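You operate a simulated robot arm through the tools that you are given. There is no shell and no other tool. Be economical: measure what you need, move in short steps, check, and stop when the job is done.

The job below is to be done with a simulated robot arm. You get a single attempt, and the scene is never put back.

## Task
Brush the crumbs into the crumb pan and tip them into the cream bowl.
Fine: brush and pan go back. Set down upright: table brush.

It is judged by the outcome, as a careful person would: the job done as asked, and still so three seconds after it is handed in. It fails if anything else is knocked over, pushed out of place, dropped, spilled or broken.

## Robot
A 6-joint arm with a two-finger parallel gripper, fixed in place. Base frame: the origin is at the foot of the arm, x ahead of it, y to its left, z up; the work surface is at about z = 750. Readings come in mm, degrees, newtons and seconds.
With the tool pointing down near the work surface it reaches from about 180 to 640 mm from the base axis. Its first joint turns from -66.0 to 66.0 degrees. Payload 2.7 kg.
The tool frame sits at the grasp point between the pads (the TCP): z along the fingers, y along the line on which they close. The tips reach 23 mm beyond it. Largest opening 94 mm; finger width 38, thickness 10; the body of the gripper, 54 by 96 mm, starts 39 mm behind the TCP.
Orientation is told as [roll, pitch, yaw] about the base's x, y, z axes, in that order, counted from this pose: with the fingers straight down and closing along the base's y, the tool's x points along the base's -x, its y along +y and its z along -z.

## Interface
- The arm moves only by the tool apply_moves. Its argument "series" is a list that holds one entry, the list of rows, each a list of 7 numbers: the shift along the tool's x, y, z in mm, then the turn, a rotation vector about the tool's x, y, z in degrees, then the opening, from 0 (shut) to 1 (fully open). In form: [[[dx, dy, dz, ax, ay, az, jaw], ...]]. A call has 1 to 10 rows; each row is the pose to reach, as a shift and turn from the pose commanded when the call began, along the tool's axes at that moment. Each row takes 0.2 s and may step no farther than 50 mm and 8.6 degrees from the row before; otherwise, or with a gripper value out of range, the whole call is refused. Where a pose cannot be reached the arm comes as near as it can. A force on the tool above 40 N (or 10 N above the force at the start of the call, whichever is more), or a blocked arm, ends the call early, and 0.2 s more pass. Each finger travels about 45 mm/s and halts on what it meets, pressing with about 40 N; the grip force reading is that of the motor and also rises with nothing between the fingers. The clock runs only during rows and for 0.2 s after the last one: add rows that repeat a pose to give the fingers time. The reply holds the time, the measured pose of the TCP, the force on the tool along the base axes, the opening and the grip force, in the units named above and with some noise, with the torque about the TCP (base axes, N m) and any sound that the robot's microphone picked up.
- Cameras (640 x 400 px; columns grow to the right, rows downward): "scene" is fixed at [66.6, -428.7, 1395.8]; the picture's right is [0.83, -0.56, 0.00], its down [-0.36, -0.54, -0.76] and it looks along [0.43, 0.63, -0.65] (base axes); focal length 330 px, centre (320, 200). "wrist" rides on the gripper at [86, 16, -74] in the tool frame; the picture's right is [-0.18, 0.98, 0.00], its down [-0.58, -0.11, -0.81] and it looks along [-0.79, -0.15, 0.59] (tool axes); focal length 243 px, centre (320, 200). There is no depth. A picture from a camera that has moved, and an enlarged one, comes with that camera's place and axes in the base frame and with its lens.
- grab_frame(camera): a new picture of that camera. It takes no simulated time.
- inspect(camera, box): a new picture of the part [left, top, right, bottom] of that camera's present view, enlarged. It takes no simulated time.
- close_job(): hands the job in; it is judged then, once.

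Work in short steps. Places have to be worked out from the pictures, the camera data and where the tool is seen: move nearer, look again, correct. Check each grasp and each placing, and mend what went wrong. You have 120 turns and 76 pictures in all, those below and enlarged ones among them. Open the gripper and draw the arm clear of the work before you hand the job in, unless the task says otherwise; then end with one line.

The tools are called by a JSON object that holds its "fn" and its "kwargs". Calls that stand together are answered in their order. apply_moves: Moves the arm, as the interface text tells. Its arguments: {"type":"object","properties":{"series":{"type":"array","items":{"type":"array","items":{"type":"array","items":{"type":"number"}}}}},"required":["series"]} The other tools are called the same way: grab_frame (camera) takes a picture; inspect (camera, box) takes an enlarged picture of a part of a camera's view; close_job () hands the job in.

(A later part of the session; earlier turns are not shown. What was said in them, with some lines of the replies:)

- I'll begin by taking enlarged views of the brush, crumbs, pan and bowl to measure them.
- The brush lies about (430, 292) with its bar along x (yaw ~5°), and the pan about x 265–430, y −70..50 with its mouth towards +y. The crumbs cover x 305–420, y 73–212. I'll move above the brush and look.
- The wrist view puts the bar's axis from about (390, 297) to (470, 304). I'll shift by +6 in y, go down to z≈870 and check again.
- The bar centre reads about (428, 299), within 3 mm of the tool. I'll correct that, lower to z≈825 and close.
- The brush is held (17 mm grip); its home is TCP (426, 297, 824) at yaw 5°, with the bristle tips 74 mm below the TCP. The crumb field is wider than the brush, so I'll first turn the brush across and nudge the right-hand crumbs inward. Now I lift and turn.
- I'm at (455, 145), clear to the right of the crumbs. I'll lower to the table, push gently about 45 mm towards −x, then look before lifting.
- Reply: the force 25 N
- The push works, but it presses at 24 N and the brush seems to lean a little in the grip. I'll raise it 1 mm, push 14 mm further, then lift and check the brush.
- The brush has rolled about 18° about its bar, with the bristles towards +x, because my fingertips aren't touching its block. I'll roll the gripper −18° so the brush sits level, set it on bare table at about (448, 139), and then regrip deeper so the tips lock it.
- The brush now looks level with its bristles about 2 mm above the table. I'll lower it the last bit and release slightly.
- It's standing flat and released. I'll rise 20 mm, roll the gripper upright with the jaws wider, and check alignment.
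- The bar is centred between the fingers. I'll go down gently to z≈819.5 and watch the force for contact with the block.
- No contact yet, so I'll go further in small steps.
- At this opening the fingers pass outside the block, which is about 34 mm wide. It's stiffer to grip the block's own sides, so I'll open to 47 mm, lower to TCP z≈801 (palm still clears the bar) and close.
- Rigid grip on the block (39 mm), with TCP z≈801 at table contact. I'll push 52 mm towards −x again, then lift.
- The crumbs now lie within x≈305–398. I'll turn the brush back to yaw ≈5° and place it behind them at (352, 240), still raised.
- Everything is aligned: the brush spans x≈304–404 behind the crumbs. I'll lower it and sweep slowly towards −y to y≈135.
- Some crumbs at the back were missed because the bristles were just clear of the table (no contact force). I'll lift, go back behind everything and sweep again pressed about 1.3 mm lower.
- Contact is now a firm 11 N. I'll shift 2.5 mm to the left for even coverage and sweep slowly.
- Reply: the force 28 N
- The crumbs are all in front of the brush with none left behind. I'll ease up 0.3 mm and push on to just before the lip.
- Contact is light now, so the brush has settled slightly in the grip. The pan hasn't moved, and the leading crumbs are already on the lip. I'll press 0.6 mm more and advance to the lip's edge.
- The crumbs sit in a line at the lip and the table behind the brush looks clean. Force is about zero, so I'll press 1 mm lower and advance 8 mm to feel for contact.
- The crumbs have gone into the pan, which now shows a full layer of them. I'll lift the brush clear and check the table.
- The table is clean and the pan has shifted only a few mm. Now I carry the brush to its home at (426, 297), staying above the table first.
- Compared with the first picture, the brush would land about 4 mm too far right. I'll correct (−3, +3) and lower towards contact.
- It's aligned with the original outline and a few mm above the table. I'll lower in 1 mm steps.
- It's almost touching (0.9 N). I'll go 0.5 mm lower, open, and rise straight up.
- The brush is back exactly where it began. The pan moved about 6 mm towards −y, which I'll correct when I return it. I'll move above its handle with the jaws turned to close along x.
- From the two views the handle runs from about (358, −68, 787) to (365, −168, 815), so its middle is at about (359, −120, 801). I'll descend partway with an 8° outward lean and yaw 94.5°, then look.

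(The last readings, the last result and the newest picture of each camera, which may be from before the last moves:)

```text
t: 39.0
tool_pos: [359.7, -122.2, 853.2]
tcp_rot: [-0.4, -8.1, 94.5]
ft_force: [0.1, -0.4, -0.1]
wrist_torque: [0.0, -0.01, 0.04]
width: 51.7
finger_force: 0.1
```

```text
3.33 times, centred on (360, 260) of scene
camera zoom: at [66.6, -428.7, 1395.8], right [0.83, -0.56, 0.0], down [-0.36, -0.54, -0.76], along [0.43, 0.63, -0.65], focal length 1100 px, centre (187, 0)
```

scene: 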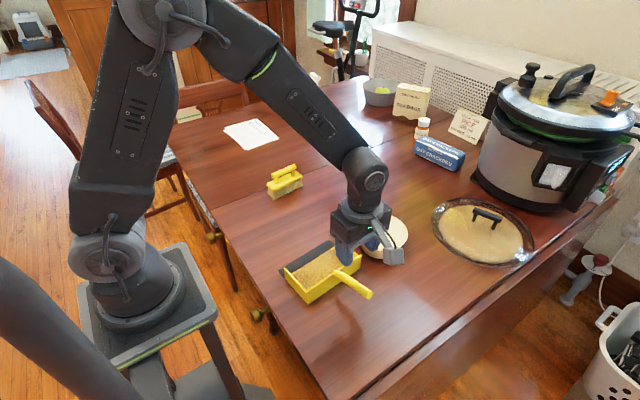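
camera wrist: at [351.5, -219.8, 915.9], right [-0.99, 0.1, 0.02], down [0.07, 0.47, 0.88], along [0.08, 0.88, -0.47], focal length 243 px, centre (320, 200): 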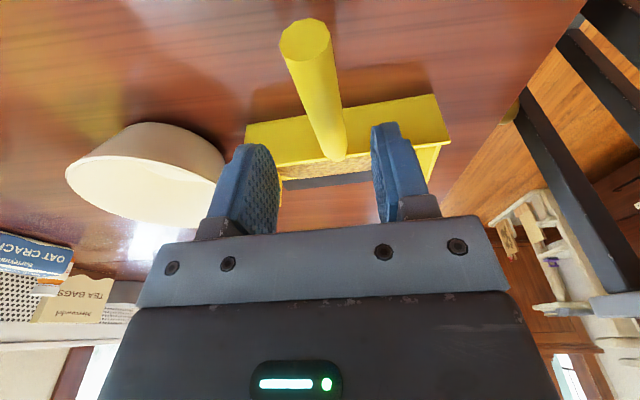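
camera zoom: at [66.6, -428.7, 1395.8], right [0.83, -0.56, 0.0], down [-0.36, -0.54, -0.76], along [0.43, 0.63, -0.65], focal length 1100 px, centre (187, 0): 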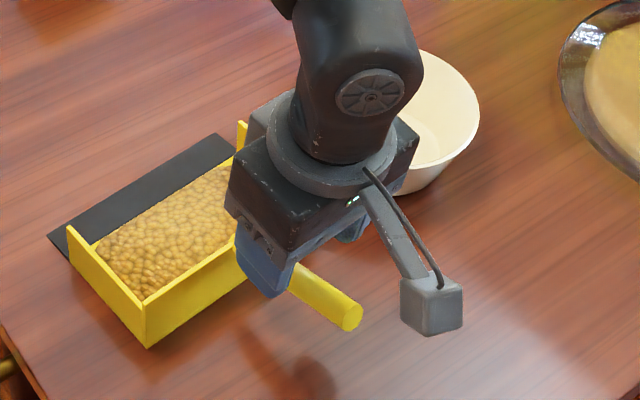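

The handle is centred to within a few mm; I'll correct 3.5 mm, lower to TCP z≈806 and close on the handle.

{"fn": "apply_moves", "kwargs": {"series": [[[2, 3.5, 20, 0, 0, 0, 0.55], [3.5, 3.5, 37, 0, 0, 0, 0.55], [4.3, 3.5, 46.8, 0, 0, 0, 0.55], [4.3, 3.5, 46.8, 0, 0, 0, 0.3], [4.3, 3.5, 46.8, 0, 0, 0, 0.1], [4.3, 3.5, 46.8, 0, 0, 0, 0], [4.3, 3.5, 46.8, 0, 0, 0, 0]]]}}

{"fn": "grab_frame", "kwargs": {"camera": "wrist"}}

{"fn": "inspect", "kwargs": {"camera": "scene", "box": [250, 200, 410, 310]}}

```text
t: 40.6
tool_pos: [355.4, -117.6, 807.4]
tcp_rot: [-0.3, -8.0, 94.5]
ft_force: [-0.2, -0.7, 0.2]
wrist_torque: [-0.25, -0.02, 0.02]
width: 17.3
finger_force: 40.0
```

```text
35 pictures are left
camera wrist: at [345.9, -215.0, 870.1], right [-0.99, 0.11, 0.02], down [0.07, 0.47, 0.88], along [0.08, 0.88, -0.47], focal length 243 px, centre (320, 200)
```

wrist: 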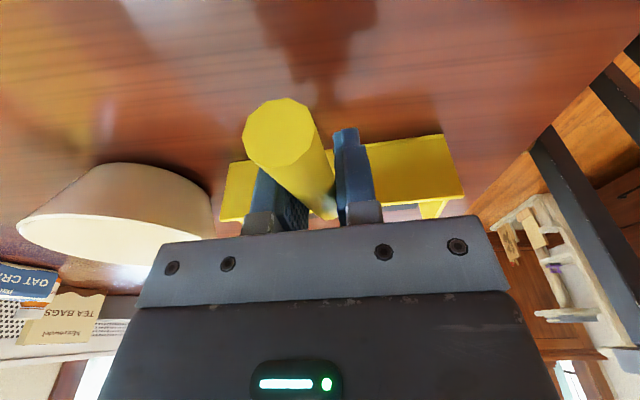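

```text
3.64 times, centred on (330, 255) of scene
camera zoom: at [66.7, -428.7, 1395.8], right [0.83, -0.56, 0.0], down [-0.36, -0.54, -0.76], along [0.43, 0.63, -0.65], focal length 1200 px, centre (284, 0)
```

zoom: 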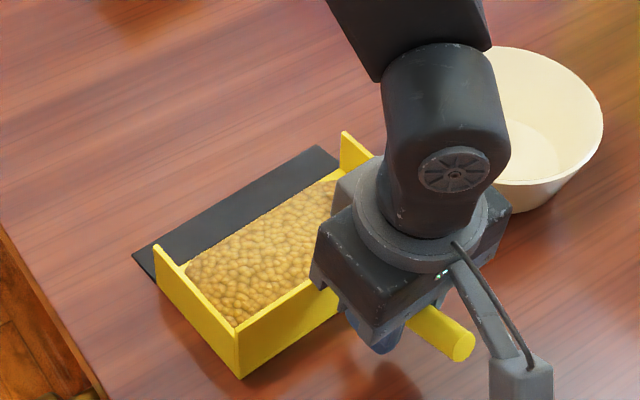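

The handle is gripped and the pan hasn't moved. I'll lift slowly, tilting the mouth up 8° so nothing slides off, and check that it holds.

{"fn": "apply_moves", "kwargs": {"series": [[[-0.4, 0, -3, 0, -3, 0, 0], [-1, 0, -8, 0, -6, 0, 0], [-2.8, 0, -20, 0, -9, 0, 0], [-5.6, 0, -40, 0, -9, 0, 0], [-8.4, 0, -60, 0, -9, 0, 0]]]}}

{"fn": "inspect", "kwargs": {"camera": "scene", "box": [240, 180, 420, 310]}}

```text
t: 41.8
tool_pos: [352.9, -118.2, 869.3]
tcp_rot: [-0.3, -17.0, 94.6]
ft_force: [-0.8, 0.0, -2.5]
wrist_torque: [-0.21, -0.01, 0.01]
width: 17.6
finger_force: 40.3
```

```text
3.08 times, centred on (330, 245) of scene
camera zoom: at [66.7, -428.7, 1395.8], right [0.83, -0.56, 0.0], down [-0.36, -0.54, -0.76], along [0.43, 0.63, -0.65], focal length 1015 px, centre (289, 62)
```

zoom: 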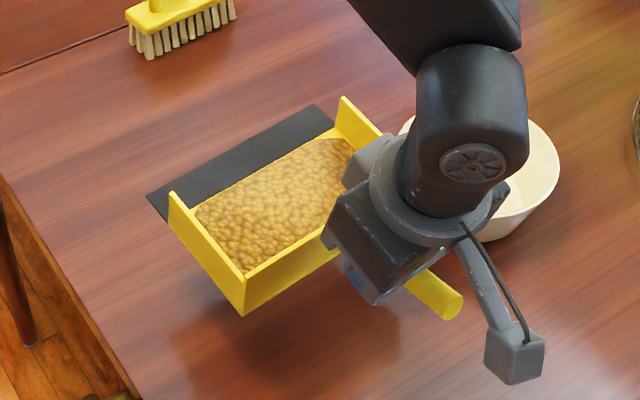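

The pan is held steady with its mouth slightly raised and its contents intact. I'll raise it and carry it so the lip approaches above the bowl, then look from both cameras.

{"fn": "apply_moves", "kwargs": {"series": [[[-8, 0, -25, 0, 0, 0, 0], [-17, 0, -58, 0, 0, 0, 0], [0, -30, -65, 0, 0, 0, 0], [20, -60, -70, 0, 0, 0, 0], [40, -90, -76, 0, 0, 0, 0], [60, -125, -83, 0, 0, 0, 0], [80, -160, -90, 0, 0, 0, 0], [80, -160, -90, 0, 0, 0, 0]]]}}

{"fn": "grab_frame", "kwargs": {"camera": "scene"}}

{"fn": "grab_frame", "kwargs": {"camera": "wrist"}}

```text
t: 43.6
tool_pos: [521.3, -206.9, 932.1]
tcp_rot: [-0.2, -17.0, 94.5]
ft_force: [0.0, -0.5, -2.6]
wrist_torque: [-0.22, 0.0, 0.0]
width: 17.3
finger_force: 39.9
```

```text
32 pictures are left
```

scene: 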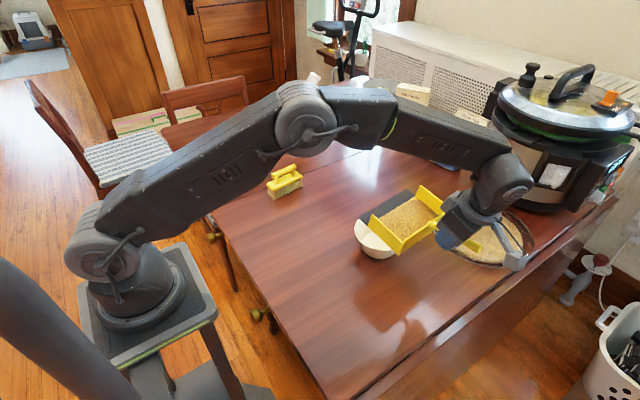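

```text
31 pictures are left
camera wrist: at [513.5, -312.3, 979.8], right [-0.99, 0.1, 0.05], down [0.08, 0.33, 0.94], along [0.08, 0.94, -0.33], focal length 243 px, centre (320, 200)
```

wrist: 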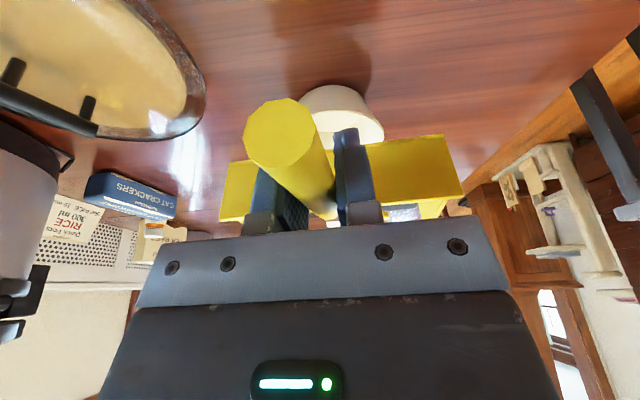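

The lip is above the bowl with clearance. The pan's mouth (~150 mm) is wider than the bowl (~128 mm), so I'll roll the pan about 28° right side down, so it pours from one corner above the bowl. I'll shift slightly to suit.

{"fn": "apply_moves", "kwargs": {"series": [[[3.2, 5.3, -1.2, -6.9, 0, 0.95, 0], [6.4, 10.6, -2.4, -13.9, 0, 1.9, 0], [9.6, 15.8, -3.6, -20.8, 0, 2.85, 0], [12.8, 21.1, -4.8, -27.7, 0, 3.8, 0], [12.8, 21.1, -4.8, -27.7, 0, 3.8, 0]]]}}

{"fn": "inspect", "kwargs": {"camera": "scene", "box": [320, 140, 540, 290]}}

```text
t: 44.8
tool_pos: [499.8, -225.0, 932.0]
tcp_rot: [28.6, -16.0, 90.7]
ft_force: [-0.1, 0.1, -1.6]
wrist_torque: [-0.21, -0.09, 0.0]
width: 17.4
finger_force: 40.3
```

```text
2.67 times, centred on (430, 215) of scene
camera zoom: at [66.7, -428.7, 1395.8], right [0.83, -0.56, 0.0], down [-0.36, -0.54, -0.76], along [0.43, 0.63, -0.65], focal length 880 px, centre (27, 160)
```

zoom: 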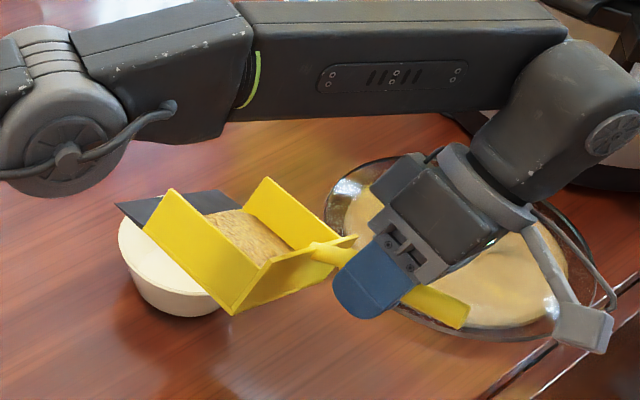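

The pan is rolled right side down and its contents are still in. Now I lower the mouth to about 20° nose-down, moving so the low corner stays above the bowl.

{"fn": "apply_moves", "kwargs": {"series": [[[-15.7, 5.2, -7.7, 0.46, 6.4, 3.37, 0], [-31.4, 10.4, -15.5, 0.91, 12.8, 6.75, 0], [-47, 15.6, -23.2, 1.37, 19.2, 10.1, 0], [-62.7, 20.8, -30.9, 1.83, 25.6, 13.5, 0], [-62.7, 20.8, -30.9, 1.83, 25.6, 13.5, 0]]]}}

{"fn": "inspect", "kwargs": {"camera": "scene", "box": [320, 140, 540, 290]}}

{"fn": "grab_frame", "kwargs": {"camera": "wrist"}}

```text
t: 46.0
tool_pos: [497.6, -177.0, 987.4]
tcp_rot: [26.6, 13.0, 90.6]
ft_force: [0.3, -0.1, -2.4]
wrist_torque: [-0.16, -0.08, -0.01]
width: 17.5
finger_force: 39.9
```

```text
2.67 times, centred on (430, 215) of scene
camera zoom: at [66.7, -428.7, 1395.8], right [0.83, -0.56, 0.0], down [-0.36, -0.54, -0.76], along [0.43, 0.63, -0.65], focal length 880 px, centre (27, 160)
```

zoom: 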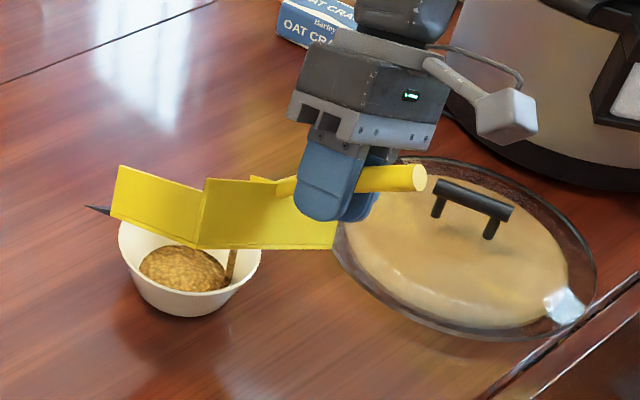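

```text
28 pictures are left
camera wrist: at [517.4, -243.9, 1079.2], right [-0.88, 0.27, 0.39], down [0.45, 0.72, 0.52], along [-0.14, 0.64, -0.76], focal length 243 px, centre (320, 200)
```

wrist: 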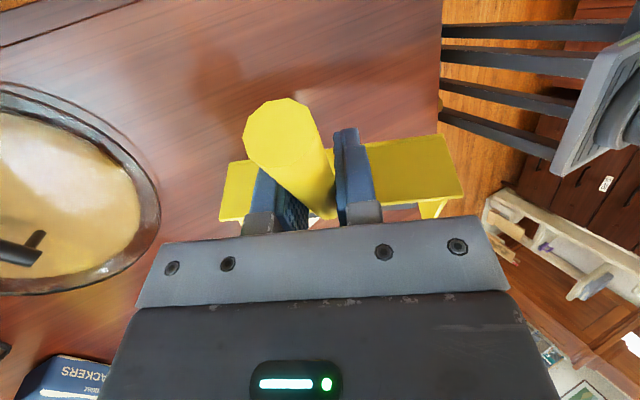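

The crumbs are already pouring from the low corner into the bowl, close to its right side. I'll bring the stream towards the centre while tilting to about 35°.

{"fn": "apply_moves", "kwargs": {"series": [[[-6, 11, -5, 0, 0, 0, 0], [-17, 18, -12, 0.32, 4.4, 2.33, 0], [-29, 25, -19, 0.63, 8.8, 4.67, 0], [-40, 31.3, -25.5, 0.95, 13.2, 7.0, 0], [-40, 31.3, -25.5, 0.95, 13.2, 7.0, 0], [-40, 31.3, -25.5, 0.95, 13.2, 7.0, 0]]]}}

{"fn": "inspect", "kwargs": {"camera": "scene", "box": [320, 140, 540, 290]}}

```text
t: 47.4
tool_pos: [479.4, -126.8, 1013.8]
tcp_rot: [25.5, 27.8, 90.1]
ft_force: [0.1, -0.3, -2.2]
wrist_torque: [-0.13, -0.03, 0.04]
width: 17.3
finger_force: 40.0
```

```text
2.67 times, centred on (430, 215) of scene
camera zoom: at [66.7, -428.7, 1395.8], right [0.83, -0.56, 0.0], down [-0.36, -0.54, -0.76], along [0.43, 0.63, -0.65], focal length 880 px, centre (27, 160)
```

zoom: 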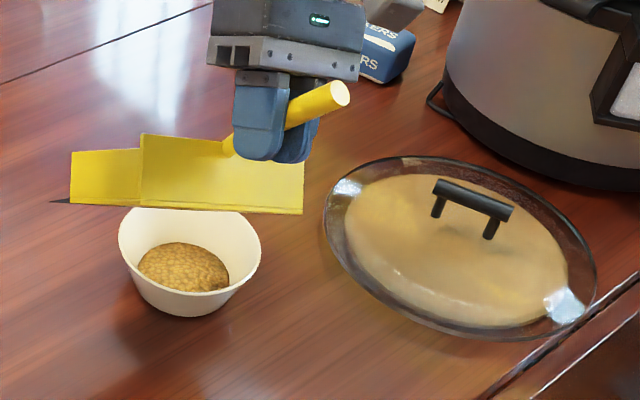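

The bowl holds a mound and no stream is visible. I'll tilt to about 50° over the bowl to empty the pan fully.

{"fn": "apply_moves", "kwargs": {"series": [[[-11, 5.8, -10, 0.32, 4.4, 2.33, 0], [-22, 11.6, -20, 0.63, 8.8, 4.67, 0], [-32.7, 17.4, -29.7, 0.95, 13.2, 7.0, 0], [-32.7, 17.4, -29.7, 0.95, 13.2, 7.0, 0], [-32.7, 17.4, -29.7, 0.95, 13.2, 7.0, 0], [-32.7, 17.4, -29.7, 0.95, 13.2, 7.0, 0]]]}}

{"fn": "inspect", "kwargs": {"camera": "scene", "box": [320, 140, 540, 290]}}

```text
t: 48.8
tool_pos: [476.6, -82.1, 1028.0]
tcp_rot: [23.9, 42.6, 89.2]
ft_force: [0.6, -0.6, -2.7]
wrist_torque: [-0.04, -0.05, -0.02]
width: 17.5
finger_force: 39.7
```

```text
2.67 times, centred on (430, 215) of scene
camera zoom: at [66.7, -428.7, 1395.8], right [0.83, -0.56, 0.0], down [-0.36, -0.54, -0.76], along [0.43, 0.63, -0.65], focal length 880 px, centre (27, 160)
```

zoom: 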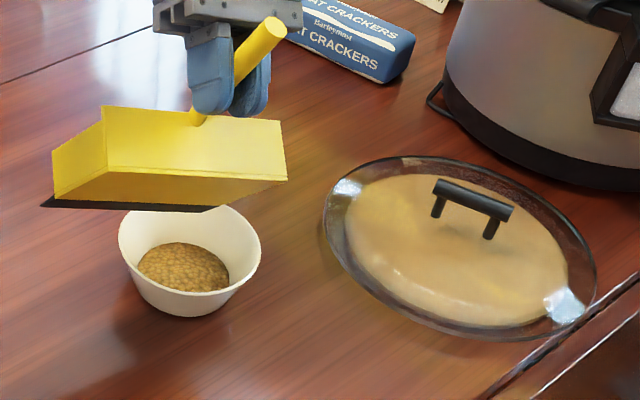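

The pan looks empty and the bowl holds all the crumbs, with none on the table. I'll reverse the tilt back to mouth-up.

{"fn": "apply_moves", "kwargs": {"series": [[[6, -11, 16.5, -0.46, -6.51, -3.43, 0], [12, -22, 33, -0.93, -13, -6.85, 0], [18, -33, 49.5, -1.39, -19.5, -10.3, 0], [24, -44, 66, -1.85, -26, -13.7, 0], [30, -55, 82.5, -2.3, -32.6, -17.1, 0], [36, -66, 99, -2.8, -39.1, -20.6, 0], [42, -77, 115.5, -3.2, -45.6, -24, 0], [48, -88, 132, -3.7, -52.1, -27.4, 0], [48, -88, 132, -3.7, -52.1, -27.4, 0]]]}}

{"fn": "inspect", "kwargs": {"camera": "scene", "box": [320, 140, 540, 290]}}

```text
t: 50.8
tool_pos: [499.8, -224.6, 943.7]
tcp_rot: [28.4, -16.2, 90.7]
ft_force: [0.9, -0.8, -1.1]
wrist_torque: [-0.17, -0.05, -0.01]
width: 17.4
finger_force: 40.2
```

```text
2.67 times, centred on (430, 215) of scene
camera zoom: at [66.6, -428.7, 1395.8], right [0.83, -0.56, 0.0], down [-0.36, -0.54, -0.76], along [0.43, 0.63, -0.65], focal length 880 px, centre (27, 160)
```

zoom: 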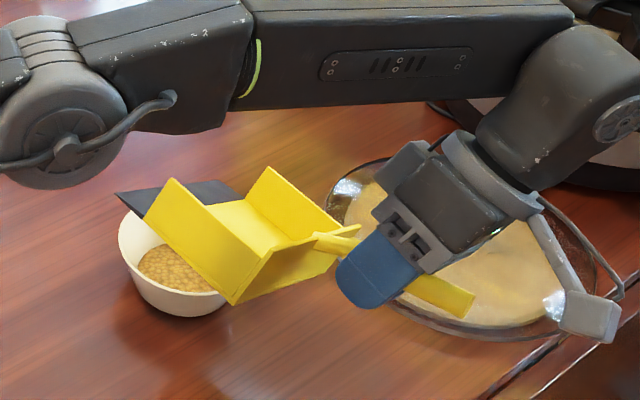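

The pan is empty and the orientation matches the pose before pouring. I'll unroll it.

{"fn": "apply_moves", "kwargs": {"series": [[[0, 0, 0, 6.9, 0, -0.95, 0], [0, 0, 0, 13.9, 0, -1.9, 0], [0, 0, 0, 20.8, 0, -2.85, 0], [0, 0, 0, 27.7, 0, -3.8, 0], [0, 0, 0, 27.7, 0, -3.8, 0]]]}}

```text
t: 52.0
tool_pos: [501.9, -223.5, 945.2]
tcp_rot: [-0.6, -16.9, 94.6]
ft_force: [-0.3, -0.1, -1.1]
wrist_torque: [-0.2, 0.03, -0.04]
width: 17.3
finger_force: 40.0
```

Level again apart from the mouth-up lean. I'll carry the pan back above its place and partly down.

{"fn": "apply_moves", "kwargs": {"series": [[[-22.3, 27.4, 9.7, 0, 0, 0, 0], [-44.7, 54.8, 19.4, 0, 0, 0, 0], [-67, 82.3, 29.1, 0, 0, 0, 0], [-89.4, 109.7, 38.8, 0, 0, 0, 0], [-111.7, 137.1, 48.5, 0, 0, 0, 0], [-104.4, 137.1, 72.4, 0, 0, 0, 0], [-97.1, 137.1, 96.3, 0, 4.5, 0, 0], [-92, 137.1, 113, 0, 9, 0, 0], [-92, 137.1, 113, 0, 9, 0, 0]]]}}

{"fn": "inspect", "kwargs": {"camera": "scene", "box": [250, 200, 410, 310]}}

```text
t: 54.0
tool_pos: [354.6, -112.0, 863.7]
tcp_rot: [-0.5, -8.1, 94.4]
ft_force: [-0.2, 1.2, -1.7]
wrist_torque: [-0.2, 0.03, -0.02]
width: 17.2
finger_force: 40.2
```

```text
3.64 times, centred on (330, 255) of scene
camera zoom: at [66.7, -428.7, 1395.8], right [0.83, -0.56, 0.0], down [-0.36, -0.54, -0.76], along [0.43, 0.63, -0.65], focal length 1200 px, centre (284, 0)
```

zoom: 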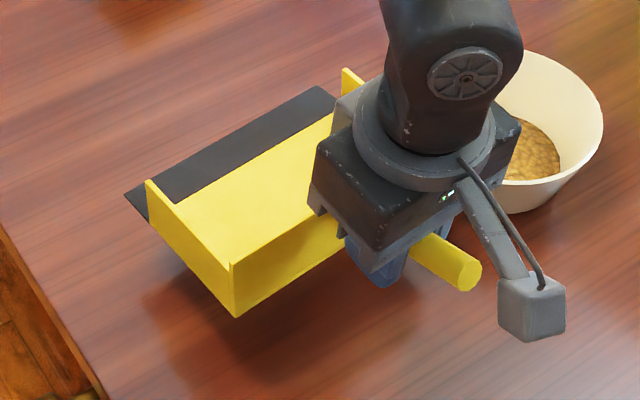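

The pan is above its place. I'll lower 45 mm and compare it with the first picture.

{"fn": "apply_moves", "kwargs": {"series": [[[2.8, 0, 20, 0, 0, 0, 0], [5, 0, 36, 0, 0, 0, 0], [6.3, 0, 44.6, 0, 0, 0, 0], [6.3, 0, 44.6, 0, 0, 0, 0]]]}}

{"fn": "inspect", "kwargs": {"camera": "scene", "box": [250, 200, 410, 310]}}

```text
t: 55.0
tool_pos: [357.5, -112.8, 820.1]
tcp_rot: [-0.4, -8.0, 94.4]
ft_force: [-0.2, 1.0, -3.6]
wrist_torque: [-0.2, -0.04, 0.01]
width: 17.2
finger_force: 40.1
```

```text
3.64 times, centred on (330, 255) of scene
camera zoom: at [66.7, -428.7, 1395.8], right [0.83, -0.56, 0.0], down [-0.36, -0.54, -0.76], along [0.43, 0.63, -0.65], focal length 1200 px, centre (284, 0)
```

zoom: 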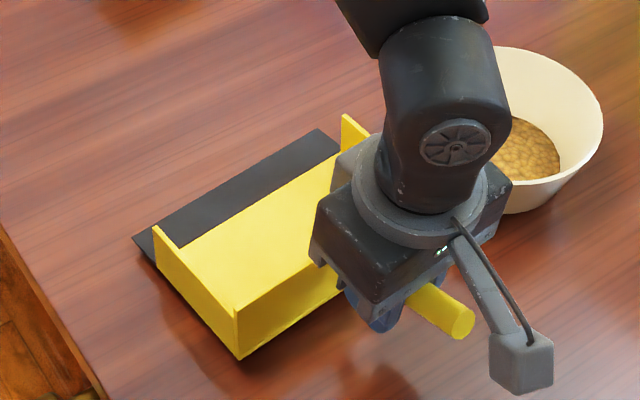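

It would land about 3.5 mm too far right in the image. I'll correct (−3, +1.5) and lower nearly to contact.

{"fn": "apply_moves", "kwargs": {"series": [[[-1.7, 2.8, 0.2, 0, 0, 0, 0], [-0.7, 2.8, 7, 0, 0, 0, 0], [-0.2, 2.8, 10.5, 0, 0, 0, 0], [0, 2.8, 12, 0, 0, 0, 0]]]}}

{"fn": "inspect", "kwargs": {"camera": "scene", "box": [250, 200, 410, 310]}}

```text
t: 56.0
tool_pos: [354.5, -111.1, 808.0]
tcp_rot: [-0.5, -8.0, 94.4]
ft_force: [-2.8, -7.9, 11.2]
wrist_torque: [1.48, 0.24, 0.22]
width: 17.3
finger_force: 40.7
```

```text
3.64 times, centred on (330, 255) of scene
camera zoom: at [66.4, -428.9, 1395.8], right [0.83, -0.56, 0.0], down [-0.36, -0.54, -0.76], along [0.43, 0.63, -0.65], focal length 1200 px, centre (284, 0)
```

zoom: 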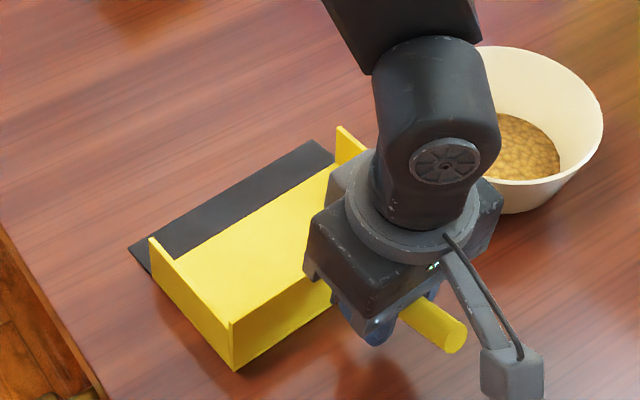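

Placement matches the original to about 1 mm. The lip touches first, so I'll raise the nose by 0.8°, lower 1.2 mm, then open and rise.

{"fn": "apply_moves", "kwargs": {"series": [[[0, 0, 0, 0, -0.8, 0, 0], [0.1, 0, 1.2, 0, -0.8, 0, 0], [0.1, 0, 1.2, 0, -0.8, 0, 0]]]}}

```text
t: 56.8
tool_pos: [353.3, -110.1, 805.9]
tcp_rot: [-0.5, -8.9, 94.4]
ft_force: [0.4, 2.4, 13.6]
wrist_torque: [0.66, 0.08, -0.05]
width: 17.3
finger_force: 39.8
```

It's resting on the table with light load. I'll open and withdraw straight up along the finger axis.

{"fn": "apply_moves", "kwargs": {"series": [[[0, 0, 0, 0, 0, 0, 0.2], [0, 0, 0, 0, 0, 0, 0.4], [0, 0, 0, 0, 0, 0, 0.5], [0, 0, -20, 0, 0, 0, 0.5], [0, 0, -60, 0, 0, 0, 0.5], [0, 0, -100, 0, 0, 0, 0.5], [0, 0, -145, 0, 0, 0, 0.5]]]}}

{"fn": "inspect", "kwargs": {"camera": "scene", "box": [250, 200, 410, 310]}}

{"fn": "grab_frame", "kwargs": {"camera": "scene"}}

```text
t: 58.4
tool_pos: [351.1, -138.1, 947.6]
tcp_rot: [-0.4, -8.8, 94.4]
ft_force: [0.7, -0.5, -0.5]
wrist_torque: [0.04, 0.03, -0.01]
width: 47.1
finger_force: 0.0
```

```text
3.64 times, centred on (330, 255) of scene
camera zoom: at [66.6, -428.7, 1395.8], right [0.83, -0.56, 0.0], down [-0.36, -0.54, -0.76], along [0.43, 0.63, -0.65], focal length 1200 px, centre (284, 0)
```

zoom: 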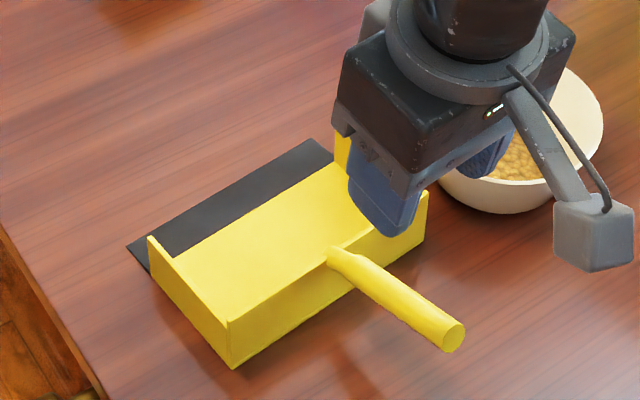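

```text
20 pictures are left
```

scene: 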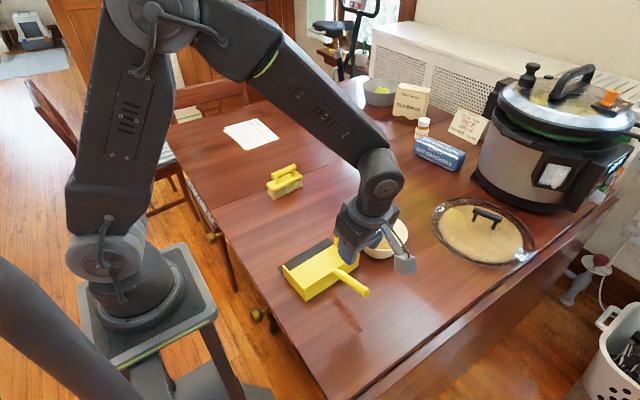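

The pan sits within a few mm of its original spot. I'll draw the arm up and away, then check once more.

{"fn": "apply_moves", "kwargs": {"series": [[[0, 0, -45, 0, 2, 0, 0.5], [0, 0, -90, 0, 4, 0, 0.5], [-30, 10, -125, 0, 6, 0, 0.5], [-70, 10, -150, 0, 8, 0, 0.5], [-115, 10, -150, 0, 8, 0, 0.5], [-160, 10, -150, 0, 8, 0, 0.5], [-205, 10, -150, 0, 8, 0, 0.5], [-240, 10, -150, 0, 8, 0, 0.5]]]}}

{"fn": "inspect", "kwargs": {"camera": "scene", "box": [220, 140, 460, 310]}}

```text
t: 60.2
tool_pos: [329.2, 77.1, 1135.5]
tcp_rot: [-0.4, -0.8, 94.2]
ft_force: [-1.1, 0.6, -0.3]
wrist_torque: [-0.02, -0.02, 0.02]
width: 47.2
finger_force: 0.1
```

```text
2.35 times, centred on (340, 225) of scene
camera zoom: at [66.6, -428.7, 1395.8], right [0.83, -0.56, 0.0], down [-0.36, -0.54, -0.76], along [0.43, 0.63, -0.65], focal length 776 px, centre (273, 141)
```

zoom: 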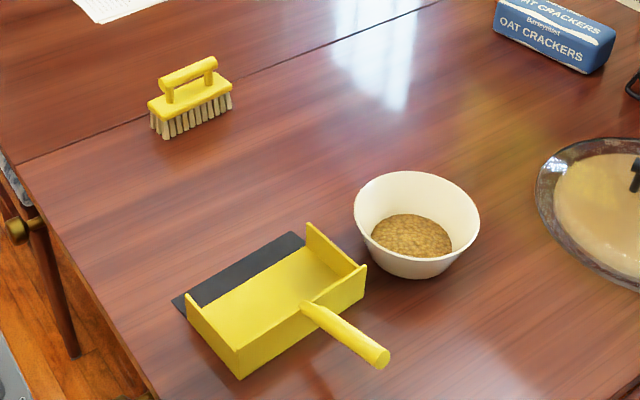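

The crumbs are in the bowl and the table is clean. The brush is upright at its home, the empty pan is back in place, and the arm is clear, so I'm handing in.

{"fn": "close_job", "kwargs": {}}

```text
The job is handed in.
```

The crumbs are in the cream bowl, the brush is upright in its place, the empty pan is back within about 3 mm of where it was, and the job is handed in.
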